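You operate a simulated robot arm through the tools that you are given. There is no shell and no other tool. Be economical: measure what you need, move in short steps, check, and stop when the job is done.

You run a simulated robot arm. Do the job below in one go: nothing can be reset, and whatever is moved stays where it is left.

Task
Measure 100 ML of cleaner and add it to the water tank.
Fine: use the orange-handled cup; jug and cup go back; shut the lid. Set down upright: jug, measuring cup. Where these are worked on the way, their far stop is far enough and under half their travel is too little: lid of the water tank.

It is judged by the outcome, as a careful person would: the job done as asked, and still so three seconds after it is handed in. It fails if anything else is knocked over, pushed out of place, dropped, spilled or broken. A push-on lid holds only when it is set on centred and level and pressed home; a screw cap is set on level and turned clockwise until tight.

Robot
A 5-joint arm with a two-finger parallel gripper on a trunk, on a base that drives. Base frame: it is fixed to the floor where the robot stands at the start and does not move with it; the origin is under the middle of the robot, x ahead of it, y to its left, z up; the surface under the hand at the start is at about z = 0.78. Readings come in m, degrees, newtons and seconds.
It reaches about 1.134 m from its shoulder. Its first joint turns from -149.0 to 149.0 degrees. Places, roughly: lid of the water tank [0.7, 0.3, 1.1]; water tank [0.7, 0.3, 0.9]. Payload 1.57 kg.
The TCP is the grasp point between the finger pads, 0.03 m short of the fingertips. In the tool frame z runs along the fingers and y along their closing line. The gripper opens to 0.11 m. The fingers are 0.024 m wide and 0.012 m thick; the gripper's body (0.048 by 0.112 m) begins 0.078 m behind the TCP.
Orientation is told as [roll, pitch, yaw] about the base's x, y, z axes, in that order, counted from this pose: with the fingers straight down and closing along the base's y, the tool's x points along the base's -x, its y along +y and its z along -z.

Tools
- The arm moves only by the tool apply_moves. Its argument "series" is text: rows parted by semicolons, each of 7 numbers parted by spaces: the shift along the tool's x, y, z in m, then the turn, a rotation vector about the tool's x, y, z in degrees, then the opening, from 0 (shut) to 1 (fully open). In form: x y z wx wy wz fingers; .... A call has 1 to 20 rows; each row shifts and turns the commanded pose from where the row before left it, along the tool's axes as they then stand. Each row takes 0.2 s and may step no farther than 0.05 m and 8.6 degrees from the row before; otherwise, or with a gripper value out of range, the whole call is refused. Where a pose cannot be reached the arm comes as near as it can. A force on the tool above 90 N (or 10 N above the force at the start of the call, whichever is more), or a blocked arm, ends the call early, and 0.2 s more pass. Each finger travels about 0.153 m/s and halts on what it meets, pressing with about 31 N; the grip force reading is that of the motor and also rises with nothing between the fingers. The clock runs only during rows and for 0.2 s after the last one: add rows that do not move to give the fingers time. It gives the time, the measured TCP pose, the force on the tool (base axes), the opening and the grip force at its end, in the units of the frame above (readings bear some noise), with the torque about the TCP (base axes, N m) and any sound that the robot's microphone picked up.
- Cameras (640 x 400 px; columns grow to the right, rows downward): "scene" is now at [0.0222, 0.1632, 1.8507]; the picture's right is [-0.08, -1.00, 0.00], its down [-0.85, 0.07, -0.52] and it looks along [0.52, -0.04, -0.85] (base axes); focal length 267 px, centre (320, 200). "wrist" rides on the gripper at [0.07, 0.016, -0.141] in the tool frame; the picture's right is [-0.23, 0.97, 0.00], its down [-0.86, -0.20, -0.48] and it looks along [-0.47, -0.11, 0.88] (tool axes); focal length 222 px, centre (320, 200).
- snapshot(camera): a new picture of that camera. It takes no simulated time.
- raise_lower(by): slides the trunk up (or, below 0, down) by that many m; the arm and the scene camera ride with it, the base frame stays. It gives what a move gives, with no picture.
- roll_base(legs): drives the robot by 1 to 6 legs, each [ahead, turn to the left] in m and degrees, along the robot's own axes; the way and the turn of a leg run together, so that a leg with both is an arc; at most 1.5 m and 180 degrees a leg. The arm and the cameras ride along, it lands a little off, and it stops where it bumps. It gives what a move gives.
- head_to(pan, tilt): turns the head with the scene camera to pan (to the left, within 155 degrees either way) and tilt (down, from -29 to 69), counted from straight ahead of the robot. It gives what a move gives.
- point_at(camera, pixels): for up to 12 pixels [column, row] of the newest picture of that camera ("zoom" is the newest enlarged one), the place [x, y, z] in the base frame of the surface seen there, good to about 0.003 m. It takes no simulated time.
- zoom(camera, box): a new picture of the part [left, top, right, bottom] of that camera's present view, enlarged. It takes no simulated time.
- close_job(): hands the job in; it is judged then, once.

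Go step by step. Measure first, check grasps and placings, and put right what went wrong. The budget is 80 turns and 52 pictures, counting those below and the enlarged ones. Unless the task says otherwise, let go and move clear before handing in.

The tools are called after "Emit:" as name(argument=value, ...) on one line, values as JSON. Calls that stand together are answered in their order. apply_moves: Moves the arm, as the interface text tells. Its arguments: {"type":"object","properties":{"series":{"type":"string"}},"required":["series"]} The other tools are called the same way: raise_lower (by) slides the trunk up or down; roll_base (legs) drives the base; head_to (pan, tilt) turns the head that bears the scene camera; snapshot (camera) takes a picture; point_at (camera, pixels) gives the place of the surface under pixels of a picture; zoom (camera, box) takes an enlarged picture of a part of a camera's view; close_job () hands the job in.

At the start:

```text
t: 0.0
tcp_pos: [0.5508, 0.291, 1.1498]
tool_rot: [0.0, 0.0, -0.7]
force: [-0.4, 0.1, 0.2]
moment: [-0.01, 0.03, 0.01]
opening: 0.11
grasp_force: 0.0
trunk travel left (down, up): [-0.883, 0.087]
robot x, y, heading: [0.0001, -0.0005, 0.3]
head pan, tilt: [-4.5, 58.5]
```

scene: 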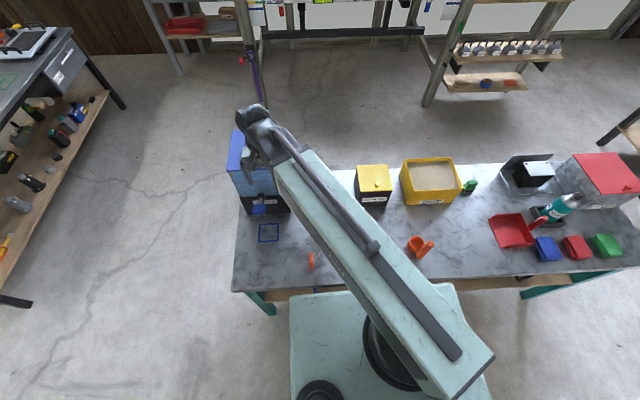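
wrist: 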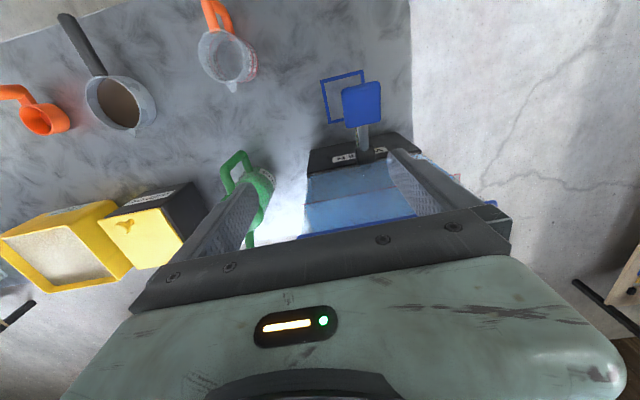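

The wrist view shows an orange-handled clear cup (228,55), a dark-handled cup (118,103), a green-handled vessel (245,190) and the water tank with a blue lid. I'll enlarge these for detail.

Emit:
zoom(camera="wrist", box=[0, 0, 280, 175])

Emit:
zoom(camera="wrist", box=[200, 60, 480, 235])

Emit:
zoom(camera="scene", box=[220, 100, 460, 280])

Emit:
point_at(camera="wrist", pixels=[[228, 55], [215, 15], [118, 103], [40, 118], [237, 165], [262, 185], [345, 98], [360, 105], [362, 140], [360, 160], [360, 215], [340, 185]])

```text
2.29 times, centred on (140, 88) of wrist
```

zoom: 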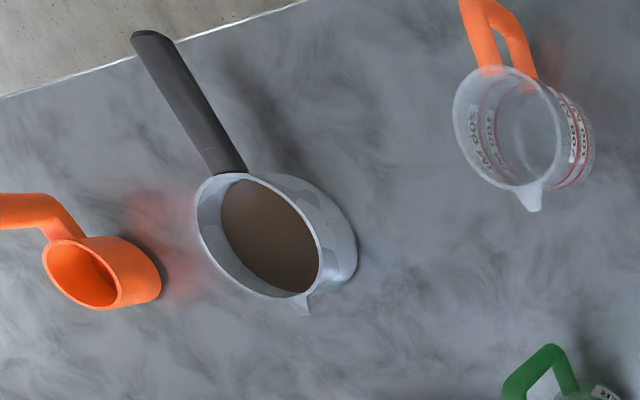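

```text
2.29 times, centred on (340, 148) of wrist
```

zoom: 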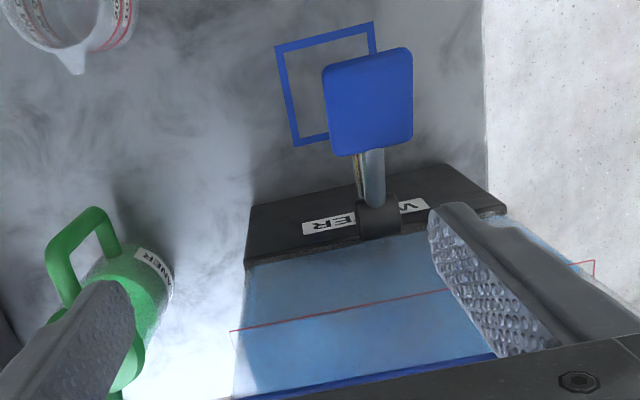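

```text
2.22 times, centred on (340, 190) of scene
```

zoom: 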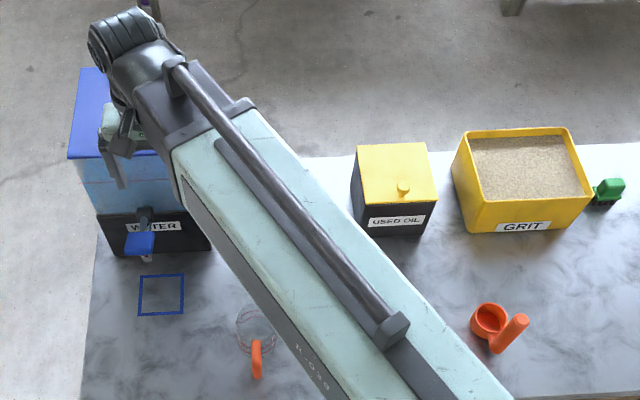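

```text
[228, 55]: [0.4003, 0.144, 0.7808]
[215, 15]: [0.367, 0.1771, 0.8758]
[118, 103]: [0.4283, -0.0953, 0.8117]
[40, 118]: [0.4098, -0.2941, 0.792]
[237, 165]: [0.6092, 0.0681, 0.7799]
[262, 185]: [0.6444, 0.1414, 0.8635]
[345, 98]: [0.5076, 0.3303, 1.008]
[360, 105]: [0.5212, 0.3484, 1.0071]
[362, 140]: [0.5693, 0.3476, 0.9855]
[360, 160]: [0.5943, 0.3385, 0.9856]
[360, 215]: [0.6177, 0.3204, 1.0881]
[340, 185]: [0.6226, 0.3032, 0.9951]
```

The tank has a blue lid and a tap, the green jug is labelled CLEANER, and the clear cup with red marks has the orange handle. I'll move the arm out of the camera's way to see the tank lid.

Emit:
apply_moves(series="0 0 -0.05 0 0 0 1;0 0 -0.05 0 0 0 1;0 -0.04 -0.03 0 0 0 1;0.02 -0.045 0 0 0 0 1;0.02 -0.045 0 0 0 0 1;0.02 -0.045 0 0 0 0 1;0.02 -0.045 0 0 0 0 1;0.02 -0.045 0 0 0 0 1;0.02 -0.045 0 0 0 0 1;0 -0.045 0 0 0 0 1;0 -0.045 0 0 0 0 1;0 -0.045 0 0 0 0 1;0 -0.045 0 0 0 0 1")

Emit:
snapshot(camera="scene")

Emit:
zoom(camera="scene", box=[210, 120, 370, 220])

```text
t: 2.8
tcp_pos: [0.5711, -0.1664, 1.1493]
tool_rot: [-0.1, 0.0, -0.6]
force: [0.3, -1.2, 0.2]
moment: [-0.02, 0.02, 0.04]
opening: 0.1101
grasp_force: 0.1
out of reach, approached as far as the arm can: row 1, 2, 3, 5, 6, 7, 8, 9
trunk travel left (down, up): [-0.883, 0.087]
robot x, y, heading: [0.0003, 0.0016, 0.2]
head pan, tilt: [-4.5, 58.5]
```

```text
46 pictures are left
```

scene: 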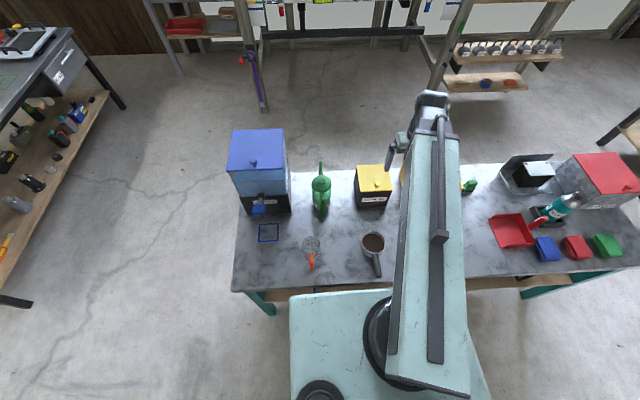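

```text
4.00 times, centred on (290, 170) of scene
```

zoom: 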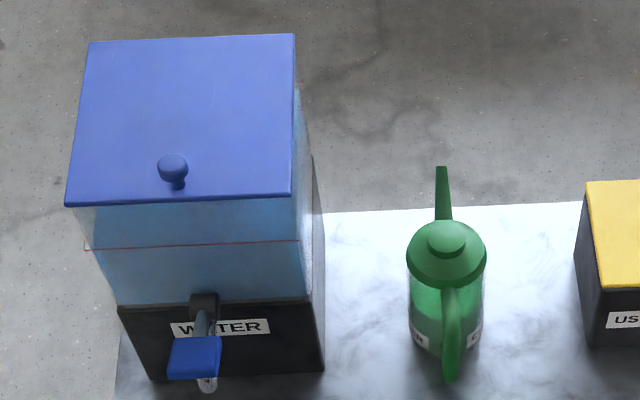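

The lid is hinged presumably at the far edge with a knob in front at (173,168 zoom); the jug has its handle toward the robot and spout away. Measuring.

Emit:
point_at(camera="zoom", pixels=[[172, 162], [175, 195], [90, 45], [290, 38], [70, 202], [290, 195], [447, 235], [441, 172], [443, 210], [451, 295], [449, 370], [480, 330]])

Emit:
zoom(camera="scene", box=[300, 160, 350, 222])

Emit:
point_at(camera="zoom", pixels=[[320, 40], [320, 380]])

Emit:
zoom(camera="scene", box=[250, 215, 394, 305])

```text
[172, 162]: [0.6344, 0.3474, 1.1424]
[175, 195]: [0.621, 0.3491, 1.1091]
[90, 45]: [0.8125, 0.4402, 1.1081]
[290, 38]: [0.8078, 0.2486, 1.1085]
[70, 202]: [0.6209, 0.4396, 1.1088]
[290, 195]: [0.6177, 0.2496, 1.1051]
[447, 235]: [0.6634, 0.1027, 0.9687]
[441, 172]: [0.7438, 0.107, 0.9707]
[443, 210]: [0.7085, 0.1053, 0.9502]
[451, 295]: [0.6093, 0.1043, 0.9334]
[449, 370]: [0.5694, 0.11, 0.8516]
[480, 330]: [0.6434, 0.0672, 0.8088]
```

```text
6.45 times, centred on (325, 191) of scene
```

zoom: 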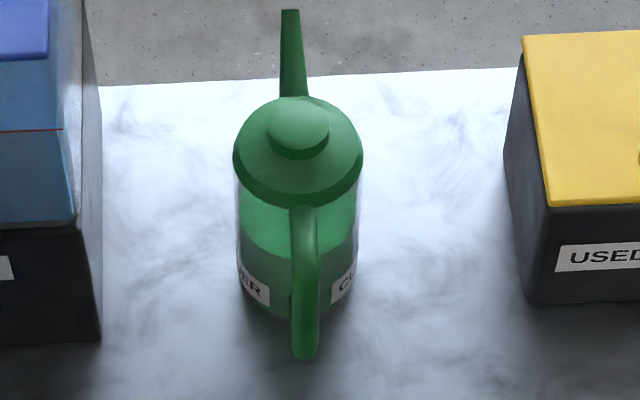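

```text
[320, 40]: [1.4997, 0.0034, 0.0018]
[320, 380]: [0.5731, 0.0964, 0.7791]
```

```text
4.44 times, centred on (322, 260) of scene
```

zoom: 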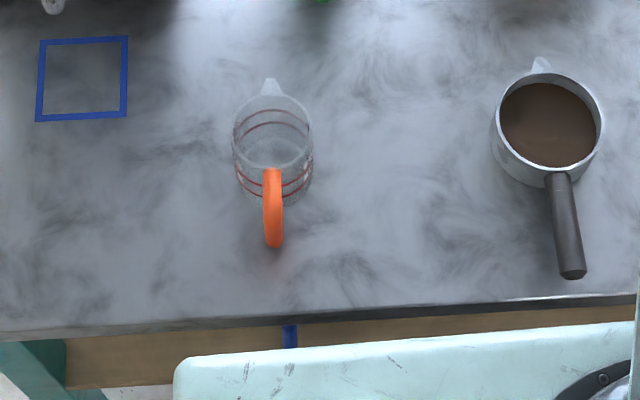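

Lid: hinge line at x≈0.81, z≈1.10, knob at (0.634,0.347,1.142). Height is wrist-limited here, so I'll back off a bit, raise the trunk and try a pitched tool.

Emit:
roll_base(legs=[[-0.2, 0]])

Emit:
raise_lower(by=0.085)

Emit:
apply_moves(series="0 0 0 0 8 0 1;0 0 0 0 8 0 1;0 0 0 0 8 0 1;0 0 0 0 8 0 1;0 0 0 0 8 0 1")

Emit:
snapshot(camera="scene")

```text
t: 4.4
tcp_pos: [0.3718, -0.1692, 1.1507]
tool_rot: [0.0, 0.1, -0.8]
force: [-0.1, 0.3, 0.2]
moment: [0.01, -0.01, 0.02]
opening: 0.1098
grasp_force: 0.1
trunk travel left (down, up): [-0.883, 0.087]
robot x, y, heading: [-0.199, -0.0027, -0.0]
head pan, tilt: [-4.5, 58.5]
```

```text
t: 5.6
tcp_pos: [0.3726, -0.1685, 1.2349]
tool_rot: [-0.1, 0.0, -0.8]
force: [0.6, 0.6, -0.1]
moment: [-0.01, 0.01, 0.02]
opening: 0.1101
grasp_force: 0.0
trunk travel left (down, up): [-0.968, 0.002]
robot x, y, heading: [-0.2003, -0.0014, -0.3]
head pan, tilt: [-4.5, 58.5]
```

```text
t: 6.5
tcp_pos: [0.3796, -0.1694, 1.2516]
tool_rot: [-0.1, 21.7, -0.8]
force: [9.2, -0.2, -44.9]
moment: [-0.22, 1.11, -0.06]
opening: 0.1099
grasp_force: 0.0
out of reach, approached as far as the arm can: row 2, 3, 4
trunk travel left (down, up): [-0.968, 0.002]
robot x, y, heading: [-0.2, -0.0044, 0.1]
head pan, tilt: [-4.5, 58.5]
stopped in row 4: the force on the tool passed its limit at 201 N (the readings are from after the stop); the commanded pose is now the measured one
```

```text
42 pictures are left
```

scene: 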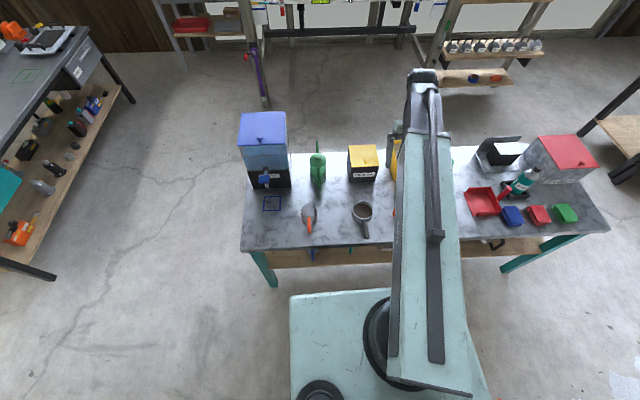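

Positive wy tips the fingers back toward the robot (limit about +20°). Forward is negative wy, so I'll pitch that way.

Emit:
apply_moves(series="0 0 0 0 -8 0 1;0 0 0 0 -8 0 1;0 0 0 0 -8 0 1;0 0 0 0 -8 0 1;0 0 0 0 -8 0 1;0 0 0 0 -8 0 1;0 0 0 0 -8 0 1;0 0 0 0 -8 0 1")

```text
t: 8.2
tcp_pos: [0.489, -0.2132, 1.2943]
tool_rot: [-0.2, -41.7, -0.5]
force: [-0.5, 0.0, -0.2]
moment: [-0.04, 0.0, 0.0]
opening: 0.11
grasp_force: 0.1
out of reach, approached as far as the arm can: row 1, 2, 4, 5, 6, 7, 8
trunk travel left (down, up): [-0.968, 0.002]
robot x, y, heading: [-0.1999, -0.0014, 0.3]
head pan, tilt: [-4.5, 58.5]
```

The tilt plane tells me the arm's axis sits at about y≈-0.21 relative to the robot. I'll shift the robot left by ~0.33 m so the arm faces the jug, cup and tank nearly straight on.

Emit:
roll_base(legs=[[0, -60], [-0.38, 0], [0, 60]])

Emit:
snapshot(camera="scene")

Emit:
snapshot(camera="wrist")

```text
t: 15.9
tcp_pos: [0.3055, 0.1144, 1.2938]
tool_rot: [-0.1, -41.3, -0.5]
force: [0.4, -0.6, 0.9]
moment: [0.0, 0.01, 0.0]
opening: 0.1099
grasp_force: 0.0
trunk travel left (down, up): [-0.968, 0.002]
robot x, y, heading: [-0.3912, 0.3128, -0.3]
head pan, tilt: [-4.5, 58.5]
```

```text
41 pictures are left
```

scene: 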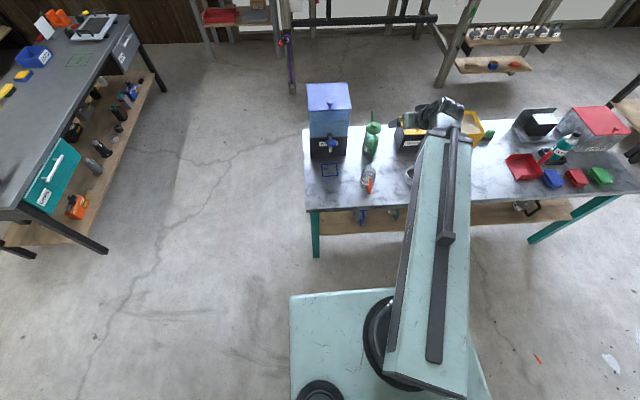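

```text
40 pictures are left
```

wrist: 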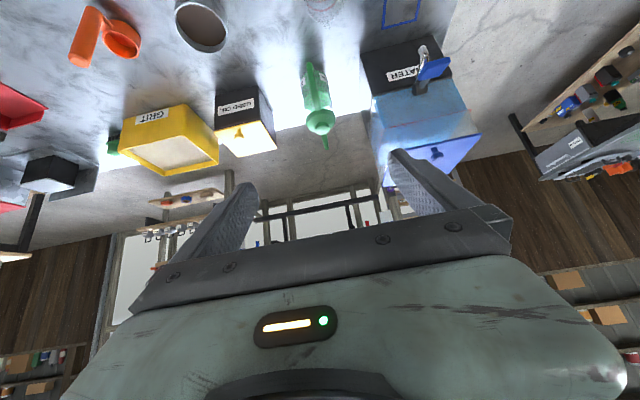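

The robot is now at y=0.313 with the arm axis near y≈0.11. I'll move the hand toward the tank knob, yawing with the arm, and read back the geometry.

Emit:
apply_moves(series="-0.0214 0.0286 0.019 -1.13 0 -1.29 1;-0.0214 0.0286 0.019 -1.13 0 -1.29 1;-0.0214 0.0286 0.019 -1.13 0 -1.29 1;-0.0214 0.0286 0.019 -1.13 0 -1.29 1;-0.0214 0.0286 0.019 -1.13 0 -1.29 1;-0.0214 0.0286 0.019 -1.13 0 -1.29 1;-0.0214 0.0286 0.019 -1.13 0 -1.29 1")

Emit:
snapshot(camera="wrist")

```text
t: 17.6
tcp_pos: [0.4889, 0.3308, 1.2933]
tool_rot: [-0.1, -41.4, 11.5]
force: [-0.7, 0.6, -0.5]
moment: [-0.01, 0.02, -0.01]
opening: 0.11
grasp_force: 0.1
trunk travel left (down, up): [-0.968, 0.002]
robot x, y, heading: [-0.3919, 0.315, -0.2]
head pan, tilt: [-4.5, 58.5]
```

```text
39 pictures are left
```

wrist: 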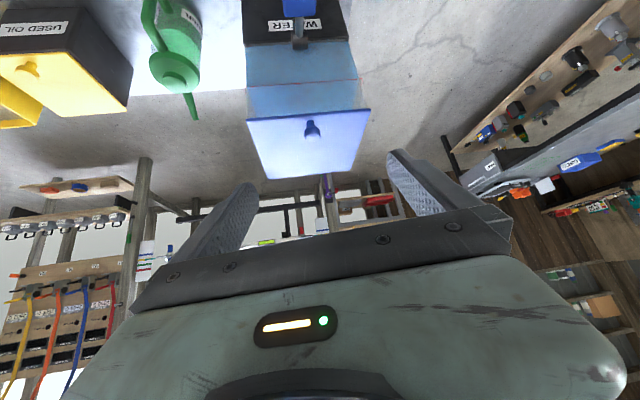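

No reach trouble; the axis computes to about (-0.56, 0.12), so the knob is a bit far. I'll drive 0.15 m ahead and check the knob from close by.

Emit:
roll_base(legs=[[0.15, 0]])

Emit:
zoom(camera="scene", box=[280, 60, 440, 160])

Emit:
snapshot(camera="wrist")

```text
t: 18.9
tcp_pos: [0.638, 0.3287, 1.2928]
tool_rot: [0.0, -41.3, 11.3]
force: [0.7, -0.1, -1.3]
moment: [0.04, 0.0, 0.0]
opening: 0.1099
grasp_force: 0.1
trunk travel left (down, up): [-0.968, 0.002]
robot x, y, heading: [-0.2381, 0.3169, -0.5]
head pan, tilt: [-4.5, 58.5]
```

```text
4.00 times, centred on (360, 110) of scene
```

zoom: 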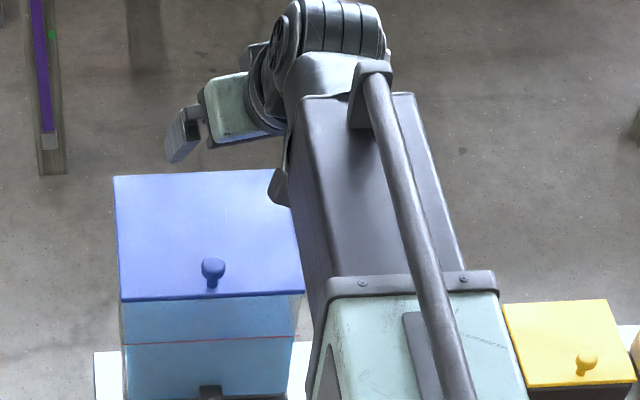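

```text
37 pictures are left
```

wrist: 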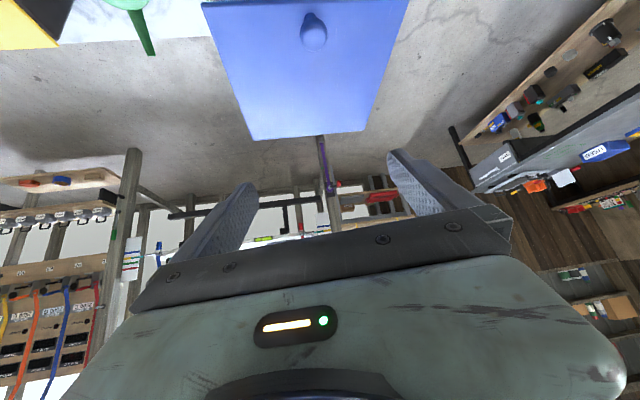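

Emit:
point_at(camera="wrist", pixels=[[314, 32], [313, 42], [305, 20], [307, 38], [320, 38], [245, 138], [365, 130]])

```text
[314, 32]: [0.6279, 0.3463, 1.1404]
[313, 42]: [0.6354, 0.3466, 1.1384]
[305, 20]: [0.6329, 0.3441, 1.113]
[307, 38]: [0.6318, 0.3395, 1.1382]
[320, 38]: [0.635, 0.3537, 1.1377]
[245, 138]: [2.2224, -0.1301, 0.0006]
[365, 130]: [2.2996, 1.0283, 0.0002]
```

Knob head at about (0.633,0.347,1.131). Lowering straight onto it with the fingers straddling, tips just clear of the lid.

Emit:
apply_moves(series="0.0268 0.0045 0.0268 -0.17 0 -0.19 0.8;0.0268 0.0045 0.0268 -0.17 0 -0.19 0.6;0.0268 0.0045 0.0268 -0.17 0 -0.19 0.5;0.0268 0.0045 0.0268 -0.17 0 -0.19 0.5")

Emit:
zoom(camera="wrist", box=[200, 20, 440, 220])

```text
t: 19.9
tcp_pos: [0.628, 0.3402, 1.2931]
tool_rot: [0.0, -41.3, 12.4]
force: [-0.5, -0.5, 0.6]
moment: [0.0, 0.02, -0.01]
opening: 0.0552
grasp_force: 0.0
out of reach, approached as far as the arm can: row 1, 2, 3, 4
trunk travel left (down, up): [-0.968, 0.002]
robot x, y, heading: [-0.2365, 0.3084, -0.5]
head pan, tilt: [-4.5, 58.5]
```

```text
2.00 times, centred on (320, 120) of wrist
```

zoom: 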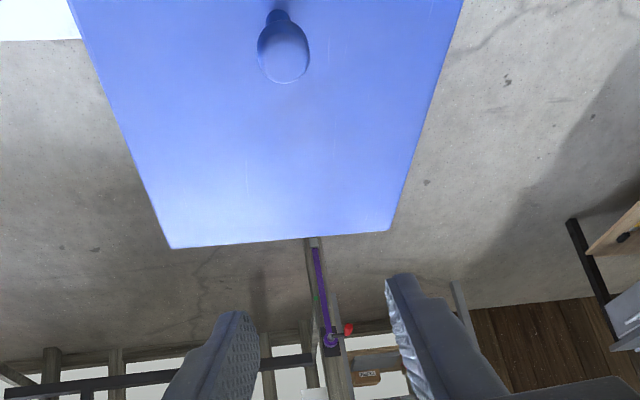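

The hand could not descend (z stayed 1.293): some joint or reach limit. I'll measure the arm's links from the scene picture to understand its geometry.

Emit:
snapshot(camera="scene")

Emit:
point_at(camera="scene", pixels=[[430, 370], [425, 300], [430, 220], [430, 150], [415, 120], [405, 90], [360, 80], [350, 85], [380, 330], [320, 310], [360, 72], [325, 90]])

```text
35 pictures are left
```

scene: 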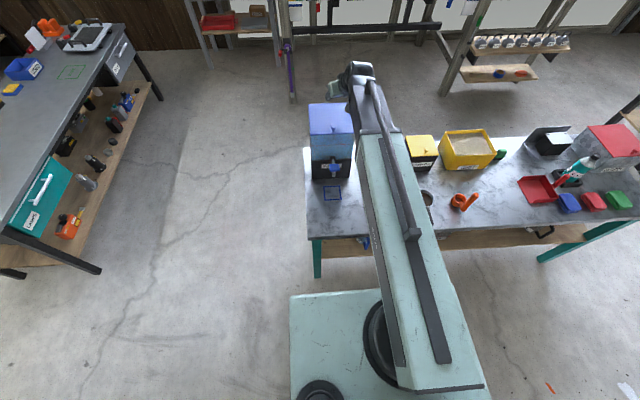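

```text
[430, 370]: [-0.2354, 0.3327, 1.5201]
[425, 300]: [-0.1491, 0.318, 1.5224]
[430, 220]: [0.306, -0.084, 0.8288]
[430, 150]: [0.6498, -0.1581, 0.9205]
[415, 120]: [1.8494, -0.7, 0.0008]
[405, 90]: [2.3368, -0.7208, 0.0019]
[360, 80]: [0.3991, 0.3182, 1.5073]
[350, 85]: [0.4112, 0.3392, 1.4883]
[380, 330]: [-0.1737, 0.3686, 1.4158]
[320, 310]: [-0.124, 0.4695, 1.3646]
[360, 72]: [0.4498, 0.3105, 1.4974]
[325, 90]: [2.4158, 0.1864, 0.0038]
```

The arm's top surface reads z≈1.52 near and 1.50 far, so the arm seems to stay level; I'll sample its centreline to find axis and direction.

Emit:
point_at(camera="scene", pixels=[[470, 378], [445, 340], [405, 340], [410, 260], [390, 200], [368, 150], [395, 150], [385, 140], [368, 110], [352, 100], [336, 85], [372, 345]])

Emit:
apply_moves(series="0 0 0 0 0 0 0.5;0 0 -0.02 0 0 0 0.5")

Emit:
zoom(camera="scene", box=[290, 50, 450, 150])

```text
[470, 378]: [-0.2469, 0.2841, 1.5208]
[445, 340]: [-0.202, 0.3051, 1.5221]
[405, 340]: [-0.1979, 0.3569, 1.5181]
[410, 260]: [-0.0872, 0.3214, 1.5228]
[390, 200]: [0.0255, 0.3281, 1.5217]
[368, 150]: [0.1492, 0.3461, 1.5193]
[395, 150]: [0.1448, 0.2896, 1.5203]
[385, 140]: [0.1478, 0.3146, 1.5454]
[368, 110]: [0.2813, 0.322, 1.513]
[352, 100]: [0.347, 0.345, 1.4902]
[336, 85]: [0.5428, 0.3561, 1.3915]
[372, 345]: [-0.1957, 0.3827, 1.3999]
```

```text
t: 20.5
tcp_pos: [0.6156, 0.3381, 1.2946]
tool_rot: [0.0, -41.3, 12.3]
force: [-0.8, 0.7, 0.2]
moment: [0.05, 0.02, -0.02]
opening: 0.055
grasp_force: 0.0
out of reach, approached as far as the arm can: row 2
trunk travel left (down, up): [-0.968, 0.002]
robot x, y, heading: [-0.2408, 0.3125, -0.4]
head pan, tilt: [-4.5, 58.5]
```

```text
4.00 times, centred on (370, 100) of scene
```

zoom: 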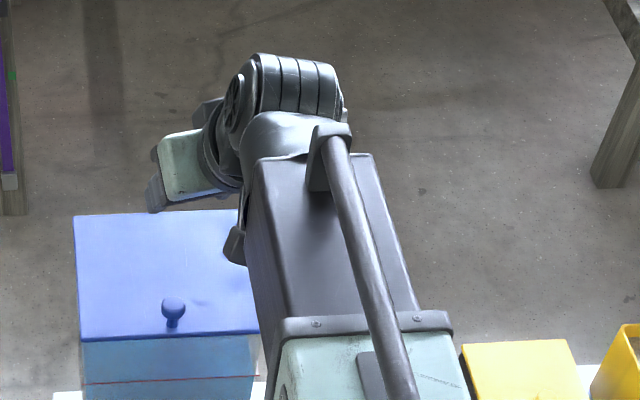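

So the arm is a level telescope (z comes from the trunk; wrist at ~0.24 m from TCP with its own yaw/pitch/roll). I'll drive 0.1 ahead and set pitch ≈-15°, yaw ≈0 above the lid.

Emit:
roll_base(legs=[[0.1, 0]])

Emit:
apply_moves(series="0 0 0 0 8.6 0 0.5;0 0 0 0 8.6 0 0.5;0 0 0 0 8.6 0 0.5;0 0 0 1.63 0 5.88 0.5;0 0 0 1.63 0 5.88 0.5;0 0 0 0 0 0 0.5")

```text
t: 21.7
tcp_pos: [0.7184, 0.3364, 1.2933]
tool_rot: [0.0, -41.3, 12.4]
force: [0.6, -0.5, 0.1]
moment: [0.01, 0.05, 0.03]
opening: 0.0552
grasp_force: 0.1
trunk travel left (down, up): [-0.968, 0.002]
robot x, y, heading: [-0.1393, 0.3148, -0.2]
head pan, tilt: [-4.5, 58.5]
```

```text
t: 23.1
tcp_pos: [0.7158, 0.3375, 1.2429]
tool_rot: [0.0, -15.6, 0.2]
force: [-0.4, 0.1, -0.1]
moment: [0.01, 0.01, 0.02]
opening: 0.055
grasp_force: 0.1
out of reach, approached as far as the arm can: row 1, 2, 3
trunk travel left (down, up): [-0.968, 0.002]
robot x, y, heading: [-0.1403, 0.3129, -0.7]
head pan, tilt: [-4.5, 58.5]
```

x,y hold while z follows the pitch, as expected. Now align over the knob and lower most of the way.

Emit:
apply_moves(series="0.0414 0.005 -0.0116 0 0 0 0.5;0.0414 0.005 -0.0116 0 0 0 0.5;0 0 0 0 0 0 0.5")

Emit:
raise_lower(by=-0.06)

Emit:
snapshot(camera="wrist")

```text
t: 23.9
tcp_pos: [0.629, 0.3465, 1.2439]
tool_rot: [-0.1, -15.5, 0.2]
force: [-1.0, -0.4, -0.2]
moment: [0.02, 0.0, -0.03]
opening: 0.055
grasp_force: 0.1
trunk travel left (down, up): [-0.968, 0.002]
robot x, y, heading: [-0.1389, 0.3142, -0.3]
head pan, tilt: [-4.5, 58.5]
```

```text
t: 24.9
tcp_pos: [0.6294, 0.3459, 1.1839]
tool_rot: [0.0, -15.5, 0.3]
force: [-0.5, -0.4, -0.5]
moment: [-0.01, 0.02, -0.03]
opening: 0.0547
grasp_force: 0.0
trunk travel left (down, up): [-0.908, 0.062]
robot x, y, heading: [-0.1356, 0.3113, -0.7]
head pan, tilt: [-4.5, 58.5]
```

```text
33 pictures are left
```

wrist: 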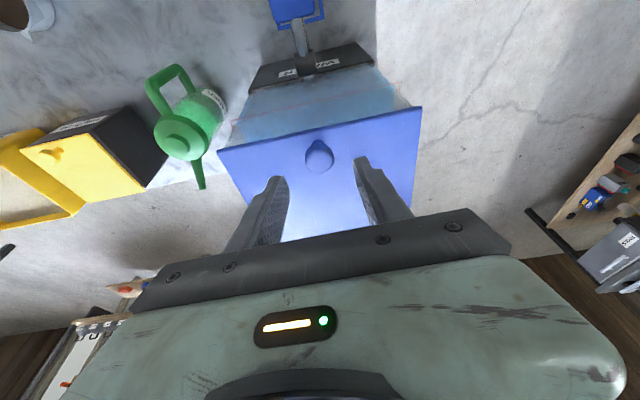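

The knob (320,157) lies between the fingertips. Lowering the last 0.04 and closing.

Emit:
raise_lower(by=-0.04)

Emit:
apply_moves(series="0 0 0 0 0 0 0.3;0 0 0 0 0 0 0;0 0 0 0 0 0 0")

Emit:
snapshot(camera="wrist")

```text
t: 25.7
tcp_pos: [0.6281, 0.3456, 1.1427]
tool_rot: [0.0, -15.6, 0.2]
force: [0.3, -0.2, -0.1]
moment: [0.01, 0.0, -0.02]
opening: 0.055
grasp_force: 0.0
trunk travel left (down, up): [-0.868, 0.102]
robot x, y, heading: [-0.1352, 0.3114, -0.5]
head pan, tilt: [-4.5, 58.5]
```

```text
t: 26.5
tcp_pos: [0.63, 0.3462, 1.1433]
tool_rot: [-0.1, -15.6, 0.3]
force: [0.7, 7.7, 0.2]
moment: [-0.24, -0.02, 0.13]
opening: 0.0248
grasp_force: 36.8
trunk travel left (down, up): [-0.868, 0.102]
robot x, y, heading: [-0.1356, 0.3141, -0.7]
head pan, tilt: [-4.5, 58.5]
```

```text
32 pictures are left
```

wrist: 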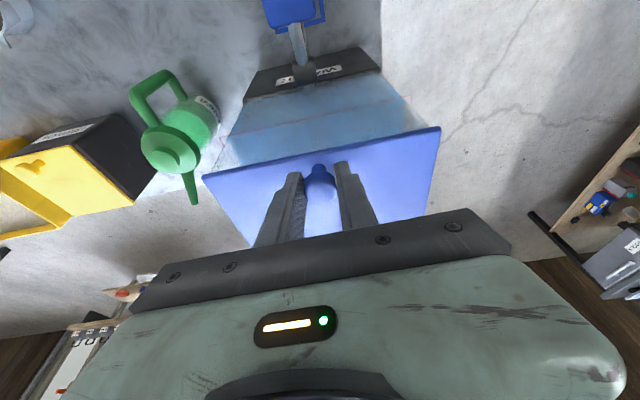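

Knob held (opening 0.0248). Now I'll swing the lid up along its arc by pitching the wrist while extending, first part.

Emit:
apply_moves(series="-0.0018 0 -0.0065 0 -5 0 0;-0.0036 0 -0.0072 0 -4.9 0 0;-0.0086 0 -0.0117 0 -7.1 0 0;-0.0111 0 -0.0088 0 -5.6 0 0")

Emit:
snapshot(camera="scene")

```text
t: 27.5
tcp_pos: [0.6347, 0.3468, 1.1864]
tool_rot: [-0.1, -38.2, 0.2]
force: [-11.5, 8.3, -2.7]
moment: [0.71, 1.36, 0.05]
opening: 0.0254
grasp_force: 36.4
trunk travel left (down, up): [-0.868, 0.102]
robot x, y, heading: [-0.1403, 0.3103, -0.4]
head pan, tilt: [-4.5, 58.5]
```

```text
31 pictures are left
```

scene: 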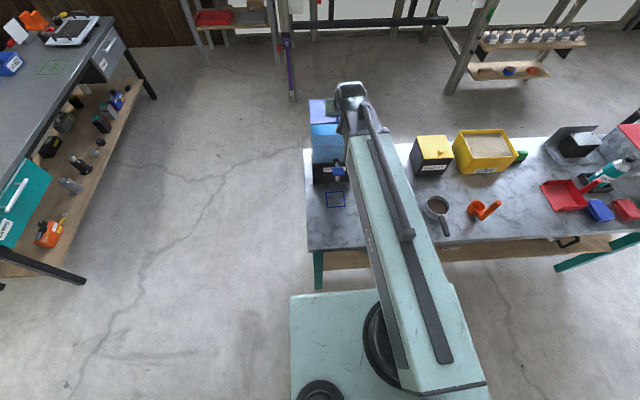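

Forces are small and the lid is coming up. Continuing the arc.

Emit:
apply_moves(series="-0.0131 0 -0.007 0 -5 0 0;-0.0142 0 -0.0035 0 -4.05 0 0;-0.0142 0 -0.0035 0 -4.05 0 0;-0.0150 0 0.0011 0 -3.2 0 0;-0.0150 0 0.0011 0 -3.2 0 0")

Emit:
snapshot(camera="wrist")

```text
t: 28.7
tcp_pos: [0.6775, 0.3464, 1.2462]
tool_rot: [0.0, -57.9, 0.3]
force: [-5.5, 2.0, -3.7]
moment: [0.37, 1.21, -0.11]
opening: 0.0257
grasp_force: 36.2
trunk travel left (down, up): [-0.868, 0.102]
robot x, y, heading: [-0.1373, 0.3158, -0.5]
head pan, tilt: [-4.5, 58.5]
```

```text
30 pictures are left
```

wrist: 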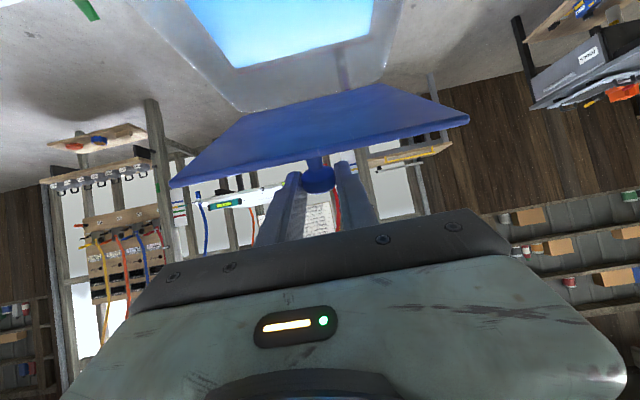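

The lid is about 40° open and the knob is held. Next I'll interleave small trunk raises with forward steps to follow the arc.

Emit:
raise_lower(by=0.0064)

Emit:
apply_moves(series="-0.0072 0 0.0114 0 1 0 0")

Emit:
raise_lower(by=0.0128)

Emit:
apply_moves(series="-0.0071 0 0.0109 0 1.1 0 0")

Emit:
raise_lower(by=0.0128)

Emit:
apply_moves(series="-0.0078 0 0.0115 0 1.4 0 0")

Emit:
raise_lower(by=0.0128)

Emit:
apply_moves(series="-0.0084 0 0.0118 0 1.8 0 0")

Emit:
snapshot(camera="wrist")

```text
t: 29.2
tcp_pos: [0.6808, 0.3453, 1.2507]
tool_rot: [0.0, -57.8, 0.3]
force: [11.0, 1.7, -16.3]
moment: [0.29, 0.53, -0.19]
opening: 0.0254
grasp_force: 36.4
trunk travel left (down, up): [-0.874, 0.096]
robot x, y, heading: [-0.1422, 0.3097, -0.4]
head pan, tilt: [-4.5, 58.5]
```

```text
t: 29.6
tcp_pos: [0.686, 0.3457, 1.254]
tool_rot: [0.2, -57.4, 0.2]
force: [-22.1, 0.1, 20.2]
moment: [0.28, 0.51, -0.18]
opening: 0.0256
grasp_force: 36.3
out of reach, approached as far as the arm can: row 1
trunk travel left (down, up): [-0.874, 0.096]
robot x, y, heading: [-0.1366, 0.3092, -0.6]
head pan, tilt: [-4.5, 58.5]
```

```text
t: 30.3
tcp_pos: [0.6926, 0.3471, 1.2607]
tool_rot: [0.1, -56.7, 0.2]
force: [3.8, -1.1, -12.6]
moment: [0.3, 0.76, -0.21]
opening: 0.0249
grasp_force: 36.5
trunk travel left (down, up): [-0.887, 0.083]
robot x, y, heading: [-0.1378, 0.3098, -0.8]
head pan, tilt: [-4.5, 58.5]
```

```text
t: 30.7
tcp_pos: [0.6989, 0.3455, 1.2634]
tool_rot: [0.0, -56.6, 0.2]
force: [-21.8, -0.5, 25.5]
moment: [0.18, 0.3, -0.22]
opening: 0.0253
grasp_force: 36.5
out of reach, approached as far as the arm can: row 1
trunk travel left (down, up): [-0.887, 0.083]
robot x, y, heading: [-0.1413, 0.3075, -0.6]
head pan, tilt: [-4.5, 58.5]
```

```text
t: 31.3
tcp_pos: [0.7075, 0.3451, 1.2697]
tool_rot: [0.1, -55.8, 0.3]
force: [2.3, -3.0, -13.8]
moment: [0.28, 0.99, -0.24]
opening: 0.0251
grasp_force: 36.4
trunk travel left (down, up): [-0.9, 0.07]
robot x, y, heading: [-0.1407, 0.3132, -0.6]
head pan, tilt: [-4.5, 58.5]
```

```text
t: 31.7
tcp_pos: [0.7141, 0.3446, 1.2723]
tool_rot: [0.0, -55.3, 0.1]
force: [-18.7, -3.6, 27.8]
moment: [0.15, 0.17, -0.33]
opening: 0.0256
grasp_force: 37.2
out of reach, approached as far as the arm can: row 1
trunk travel left (down, up): [-0.9, 0.07]
robot x, y, heading: [-0.1369, 0.3131, -0.3]
head pan, tilt: [-4.5, 58.5]
```

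```text
t: 32.3
tcp_pos: [0.7204, 0.3455, 1.2786]
tool_rot: [0.0, -54.5, 0.1]
force: [4.1, -4.7, -17.4]
moment: [0.22, 1.0, -0.3]
opening: 0.0253
grasp_force: 36.8
trunk travel left (down, up): [-0.913, 0.057]
robot x, y, heading: [-0.1364, 0.3118, -0.9]
head pan, tilt: [-4.5, 58.5]
```

```text
t: 32.7
tcp_pos: [0.7284, 0.3456, 1.2805]
tool_rot: [0.0, -53.6, 0.2]
force: [-16.9, -6.5, 29.8]
moment: [0.11, 0.07, -0.33]
opening: 0.0257
grasp_force: 37.0
out of reach, approached as far as the arm can: row 1
trunk travel left (down, up): [-0.913, 0.057]
robot x, y, heading: [-0.1351, 0.3159, -0.6]
head pan, tilt: [-4.5, 58.5]
```

```text
29 pictures are left
```

wrist: 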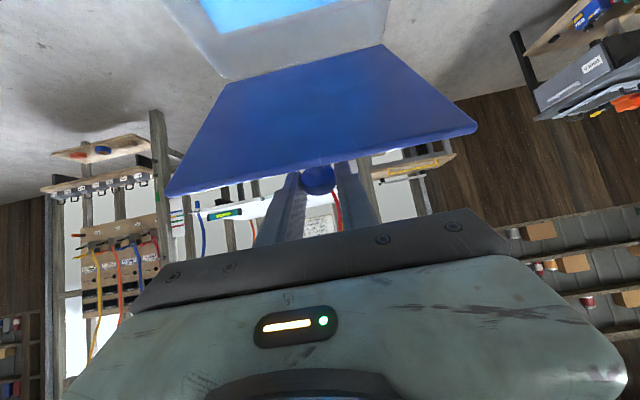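

Working well, forces moderate. Continuing the remaining steps of the arc.

Emit:
raise_lower(by=0.0128)

Emit:
apply_moves(series="-0.0092 0 0.0120 0 2.3 0 0;0 0 0 0 0 0 0")

Emit:
raise_lower(by=0.0128)

Emit:
apply_moves(series="-0.0099 0 0.0119 0 2.7 0 0;0 0 0 0 0 0 0")

Emit:
raise_lower(by=0.0128)

Emit:
apply_moves(series="-0.0107 0 0.0117 0 3.2 0 0;0 0 0 0 0 0 0")

Emit:
raise_lower(by=0.0128)

Emit:
apply_moves(series="-0.0116 0 0.0114 0 4 0 0;0 0 0 0 0 0 0")

Emit:
snapshot(camera="wrist")

Emit:
zoom(camera="scene", box=[270, 50, 430, 150])

```text
t: 33.3
tcp_pos: [0.736, 0.3447, 1.2838]
tool_rot: [0.0, -52.8, 0.1]
force: [2.9, -9.1, -21.2]
moment: [0.17, 0.9, -0.31]
opening: 0.025
grasp_force: 36.9
trunk travel left (down, up): [-0.926, 0.044]
robot x, y, heading: [-0.1367, 0.3126, -0.5]
head pan, tilt: [-4.5, 58.5]
```

```text
t: 33.9
tcp_pos: [0.7434, 0.3449, 1.2852]
tool_rot: [0.1, -51.4, 0.1]
force: [-11.4, -9.1, 31.6]
moment: [0.07, -0.29, -0.39]
opening: 0.0256
grasp_force: 36.5
out of reach, approached as far as the arm can: row 1
trunk travel left (down, up): [-0.926, 0.044]
robot x, y, heading: [-0.1374, 0.3143, -0.6]
head pan, tilt: [-4.5, 58.5]
```

```text
t: 34.5
tcp_pos: [0.7516, 0.3451, 1.2887]
tool_rot: [0.2, -50.5, 0.1]
force: [4.5, -10.2, -27.7]
moment: [0.14, 0.69, -0.38]
opening: 0.0255
grasp_force: 37.0
trunk travel left (down, up): [-0.938, 0.032]
robot x, y, heading: [-0.1367, 0.3152, -0.4]
head pan, tilt: [-4.5, 58.5]
```

```text
t: 35.1
tcp_pos: [0.7589, 0.3458, 1.2893]
tool_rot: [0.2, -48.7, 0.1]
force: [-8.8, -11.4, 32.6]
moment: [0.0, -0.26, -0.4]
opening: 0.0258
grasp_force: 37.0
out of reach, approached as far as the arm can: row 1
trunk travel left (down, up): [-0.938, 0.032]
robot x, y, heading: [-0.1385, 0.3149, -0.5]
head pan, tilt: [-4.5, 58.5]
```

```text
t: 35.7
tcp_pos: [0.7659, 0.3432, 1.2929]
tool_rot: [0.1, -47.8, 0.1]
force: [5.6, -12.5, -31.0]
moment: [0.1, 0.39, -0.39]
opening: 0.0254
grasp_force: 37.2
trunk travel left (down, up): [-0.951, 0.019]
robot x, y, heading: [-0.1364, 0.3139, -0.7]
head pan, tilt: [-4.5, 58.5]
```

```text
t: 36.3
tcp_pos: [0.7751, 0.3443, 1.2929]
tool_rot: [0.0, -45.5, 0.2]
force: [-5.5, -13.1, 33.1]
moment: [0.04, -0.37, -0.56]
opening: 0.0254
grasp_force: 37.6
out of reach, approached as far as the arm can: row 1
trunk travel left (down, up): [-0.951, 0.019]
robot x, y, heading: [-0.1372, 0.3109, -0.6]
head pan, tilt: [-4.5, 58.5]
```

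```text
t: 36.9
tcp_pos: [0.7833, 0.3439, 1.2962]
tool_rot: [0.2, -44.7, 0.1]
force: [3.9, -14.9, -31.8]
moment: [0.06, 0.23, -0.36]
opening: 0.0256
grasp_force: 36.7
trunk travel left (down, up): [-0.964, 0.006]
robot x, y, heading: [-0.1365, 0.3146, -0.4]
head pan, tilt: [-4.5, 58.5]
```

```text
t: 37.5
tcp_pos: [0.7918, 0.3442, 1.293]
tool_rot: [0.1, -41.4, 0.2]
force: [-4.7, -13.0, 33.4]
moment: [-0.09, -0.27, -0.47]
opening: 0.0255
grasp_force: 36.8
out of reach, approached as far as the arm can: row 1
trunk travel left (down, up): [-0.964, 0.006]
robot x, y, heading: [-0.1395, 0.3125, -0.5]
head pan, tilt: [-4.5, 58.5]
```

```text
28 pictures are left
```

wrist: 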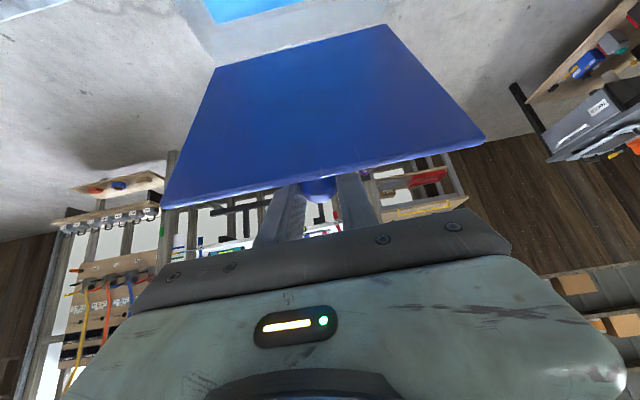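

```text
4.00 times, centred on (350, 100) of scene
```

zoom: 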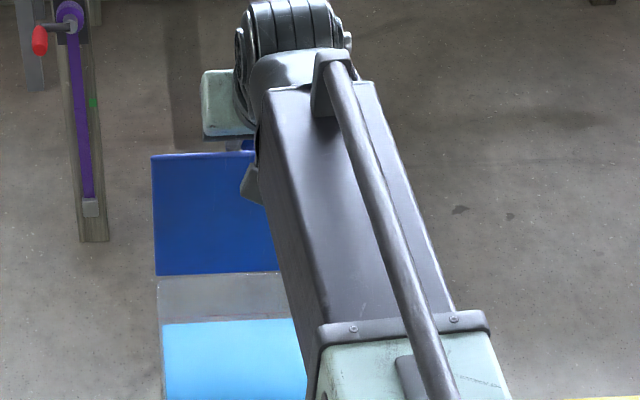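

The lid stands near 78°. Push straight ahead to bring it past vertical.

Emit:
apply_moves(series="-0.009 0 0.008 0 0 0 0;-0.009 0 0.008 0 0 0 0;-0.009 0 0.008 0 0 0 0;-0.009 0 0.008 0 0 0 0")

Emit:
zoom(camera="scene", box=[270, 50, 430, 150])

Emit:
point_at(camera="zoom", pixels=[[165, 160], [165, 190], [165, 230], [165, 262], [165, 285], [200, 160], [200, 262]])

```text
t: 38.5
tcp_pos: [0.8409, 0.3446, 1.2912]
tool_rot: [0.0, -41.2, 0.1]
force: [-5.8, -17.5, 17.4]
moment: [0.43, 1.38, -1.0]
opening: 0.0258
grasp_force: 36.4
trunk travel left (down, up): [-0.964, 0.006]
robot x, y, heading: [-0.1408, 0.3119, -0.4]
head pan, tilt: [-4.5, 58.5]
```

```text
4.00 times, centred on (350, 100) of scene
```

zoom: 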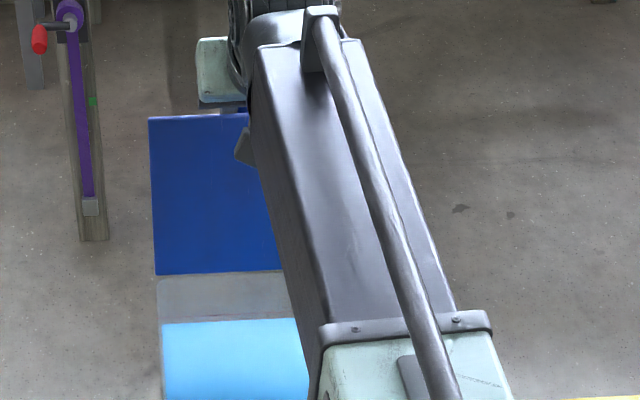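

```text
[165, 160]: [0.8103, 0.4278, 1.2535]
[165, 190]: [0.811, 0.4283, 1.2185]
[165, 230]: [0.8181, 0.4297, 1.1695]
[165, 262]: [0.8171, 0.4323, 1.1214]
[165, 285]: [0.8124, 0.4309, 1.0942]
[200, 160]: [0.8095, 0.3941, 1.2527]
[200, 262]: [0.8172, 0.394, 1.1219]
```

Lid at ~87°. A bit further.

Emit:
apply_moves(series="-0.009 0 0.008 0 0 0 0;-0.009 0 0.008 0 0 0 0;-0.009 0 0.008 0 0 0 0;-0.009 0 0.008 0 0 0 0")

Emit:
zoom(camera="scene", box=[270, 50, 430, 150])

Emit:
point_at(camera="zoom", pixels=[[165, 125], [165, 160], [165, 190], [165, 230], [165, 262], [165, 285], [200, 130], [200, 262]])

```text
t: 39.5
tcp_pos: [0.8902, 0.3424, 1.2888]
tool_rot: [0.1, -40.6, 0.2]
force: [-23.8, -24.0, -21.8]
moment: [-0.18, 0.31, -0.05]
opening: 0.0255
grasp_force: 36.9
trunk travel left (down, up): [-0.964, 0.006]
robot x, y, heading: [-0.1387, 0.3112, -0.3]
head pan, tilt: [-4.5, 58.5]
```

```text
4.00 times, centred on (350, 100) of scene
```

zoom: 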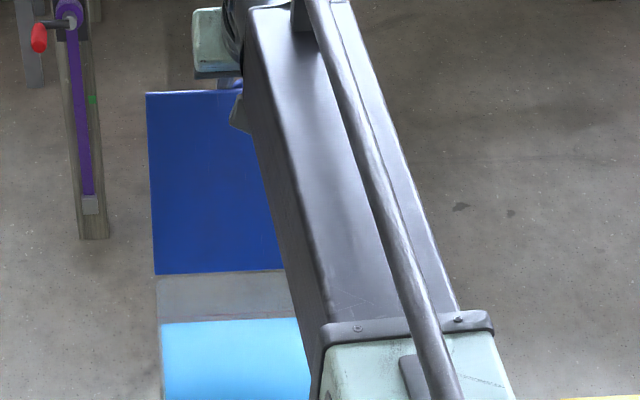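

```text
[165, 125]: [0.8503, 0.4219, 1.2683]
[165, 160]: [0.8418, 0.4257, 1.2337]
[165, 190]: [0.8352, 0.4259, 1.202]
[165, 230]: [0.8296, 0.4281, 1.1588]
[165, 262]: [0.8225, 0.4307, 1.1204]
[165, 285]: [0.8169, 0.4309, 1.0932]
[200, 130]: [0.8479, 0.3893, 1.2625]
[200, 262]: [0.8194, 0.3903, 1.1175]
```

The lid is ~100°, past vertical. Release, and lift the fingers out by pitching up before backing away.

Emit:
apply_moves(series="0 0 0 0 0 0 0.5;0 0 0 0 0 0 1;0 0 0 0 0 0 1;0 0 0 0 -8 0 1;0 0 0 0 -8 0 1;0 0 0 0 -8 0 1;0 0 0 0 -8 0 1")

Emit:
zoom(camera="scene", box=[270, 30, 430, 150])

```text
t: 41.1
tcp_pos: [0.8917, 0.3478, 1.4007]
tool_rot: [0.1, -73.1, 0.2]
force: [-0.3, 0.6, 0.2]
moment: [0.03, 0.01, -0.03]
opening: 0.1098
grasp_force: 0.2
out of reach, approached as far as the arm can: row 4, 5, 6, 7
trunk travel left (down, up): [-0.964, 0.006]
robot x, y, heading: [-0.1408, 0.3139, -0.4]
head pan, tilt: [-4.5, 58.5]
```

```text
3.33 times, centred on (350, 90) of scene
```

zoom: 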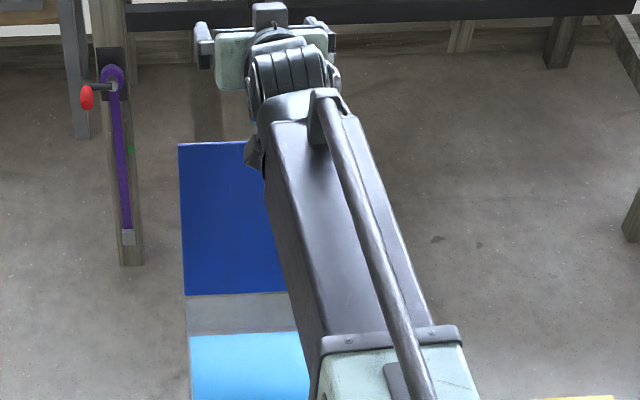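

The lid stays open. Now I'll back off and bring the hand before the jug for a side view of its handle.

Emit:
roll_base(legs=[[-0.12, 0]])

Emit:
apply_moves(series="0.0083 -0.0345 -0.0273 0 0 0 1;0.0083 -0.0345 -0.0273 0 0 0 1;0.0083 -0.0345 -0.0273 0 0 0 1;0.0083 -0.0345 -0.0273 0 0 0 1;0.0083 -0.0345 -0.0273 0 0 0 1;0.0083 -0.0345 -0.0273 0 0 0 1;0.0083 -0.0345 -0.0273 0 0 0 1;0.015 0 -0.045 0 0 0 1;0.015 0 -0.045 0 0 0 1;0 0 0 0 8 0 1;0 0 0 0 8 0 1")

Emit:
raise_lower(by=-0.25)

Emit:
snapshot(camera="wrist")

Emit:
snapshot(camera="scene")

```text
t: 42.4
tcp_pos: [0.7705, 0.3483, 1.4005]
tool_rot: [0.1, -73.0, 0.3]
force: [-0.6, -0.2, 0.0]
moment: [0.0, 0.04, 0.04]
opening: 0.1099
grasp_force: 0.0
trunk travel left (down, up): [-0.964, 0.006]
robot x, y, heading: [-0.2599, 0.3151, -0.4]
head pan, tilt: [-4.5, 58.5]
```

```text
t: 44.8
tcp_pos: [0.4955, 0.0974, 1.3386]
tool_rot: [0.1, -56.9, 0.2]
force: [0.4, 0.3, 0.0]
moment: [0.03, 0.0, -0.03]
opening: 0.1101
grasp_force: 0.0
out of reach, approached as far as the arm can: row 9, 10, 11
trunk travel left (down, up): [-0.964, 0.006]
robot x, y, heading: [-0.2555, 0.3194, -0.4]
head pan, tilt: [-4.5, 58.5]
```

```text
t: 47.3
tcp_pos: [0.4962, 0.098, 1.0901]
tool_rot: [0.1, -57.2, 0.1]
force: [-0.6, 0.4, 0.0]
moment: [0.01, 0.03, 0.0]
opening: 0.1099
grasp_force: 0.0
trunk travel left (down, up): [-0.714, 0.256]
robot x, y, heading: [-0.2571, 0.3115, -0.6]
head pan, tilt: [-4.5, 58.5]
```

```text
23 pictures are left
```

wrist: 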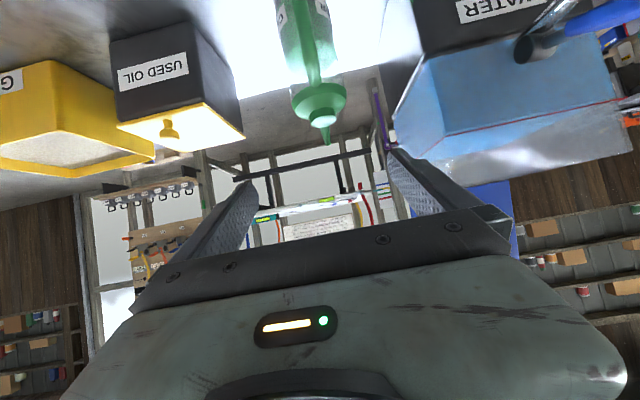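

```text
22 pictures are left
```

scene: 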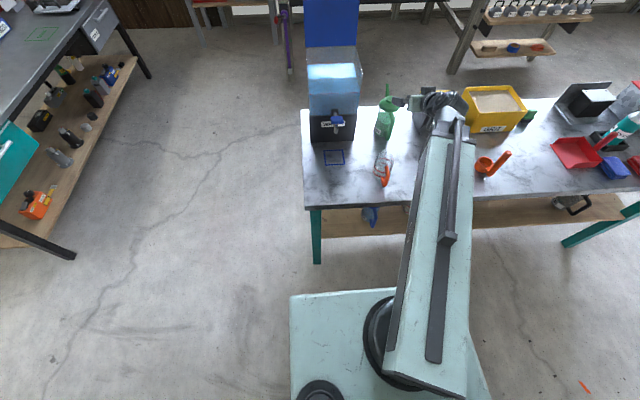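

Enlarge jug and cup from the scene camera to measure their handles.

Emit:
zoom(camera="scene", box=[340, 80, 420, 145])

Emit:
point_at(camera="zoom", pixels=[[400, 70], [390, 100], [380, 180], [370, 220], [368, 260], [365, 300], [360, 340], [350, 380], [340, 350], [395, 300], [330, 300], [380, 380]])

Emit:
zoom(camera="scene", box=[350, 140, 420, 200])

Emit:
point_at(camera="zoom", pixels=[[300, 60], [250, 130], [310, 150], [330, 170], [330, 200], [330, 240], [335, 280], [300, 120], [260, 200], [370, 100], [340, 300], [320, 220]])

```text
6.15 times, centred on (380, 112) of scene
```

zoom: 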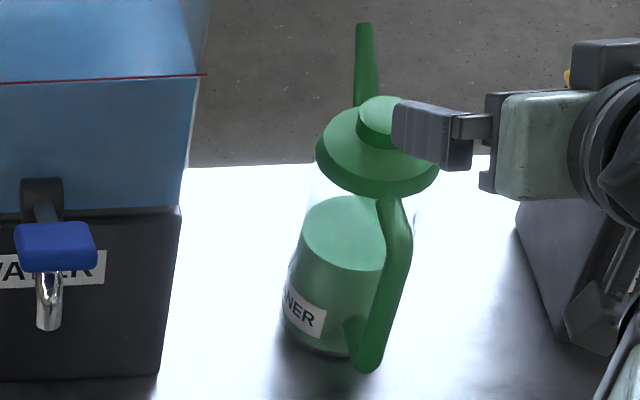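

```text
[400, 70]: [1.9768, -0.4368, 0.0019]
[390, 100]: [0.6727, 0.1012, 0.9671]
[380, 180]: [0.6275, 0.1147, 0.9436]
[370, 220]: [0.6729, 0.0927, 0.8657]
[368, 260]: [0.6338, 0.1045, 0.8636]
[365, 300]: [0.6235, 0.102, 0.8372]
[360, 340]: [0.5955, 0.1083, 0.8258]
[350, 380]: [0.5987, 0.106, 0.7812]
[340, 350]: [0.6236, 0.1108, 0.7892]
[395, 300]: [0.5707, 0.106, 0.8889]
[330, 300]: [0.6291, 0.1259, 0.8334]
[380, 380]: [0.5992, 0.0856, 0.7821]
```

```text
6.67 times, centred on (385, 170) of scene
```

zoom: 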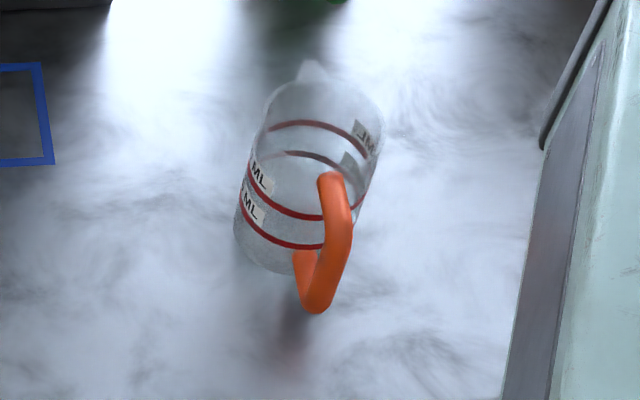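

```text
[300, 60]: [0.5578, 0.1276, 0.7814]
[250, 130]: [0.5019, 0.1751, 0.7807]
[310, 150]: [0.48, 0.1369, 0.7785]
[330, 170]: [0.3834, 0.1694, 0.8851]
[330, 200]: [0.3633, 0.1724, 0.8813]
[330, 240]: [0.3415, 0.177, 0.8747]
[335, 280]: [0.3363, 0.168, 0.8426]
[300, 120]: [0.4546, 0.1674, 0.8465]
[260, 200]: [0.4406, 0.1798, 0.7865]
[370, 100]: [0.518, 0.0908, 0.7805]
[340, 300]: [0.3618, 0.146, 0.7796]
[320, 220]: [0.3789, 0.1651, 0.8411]
```

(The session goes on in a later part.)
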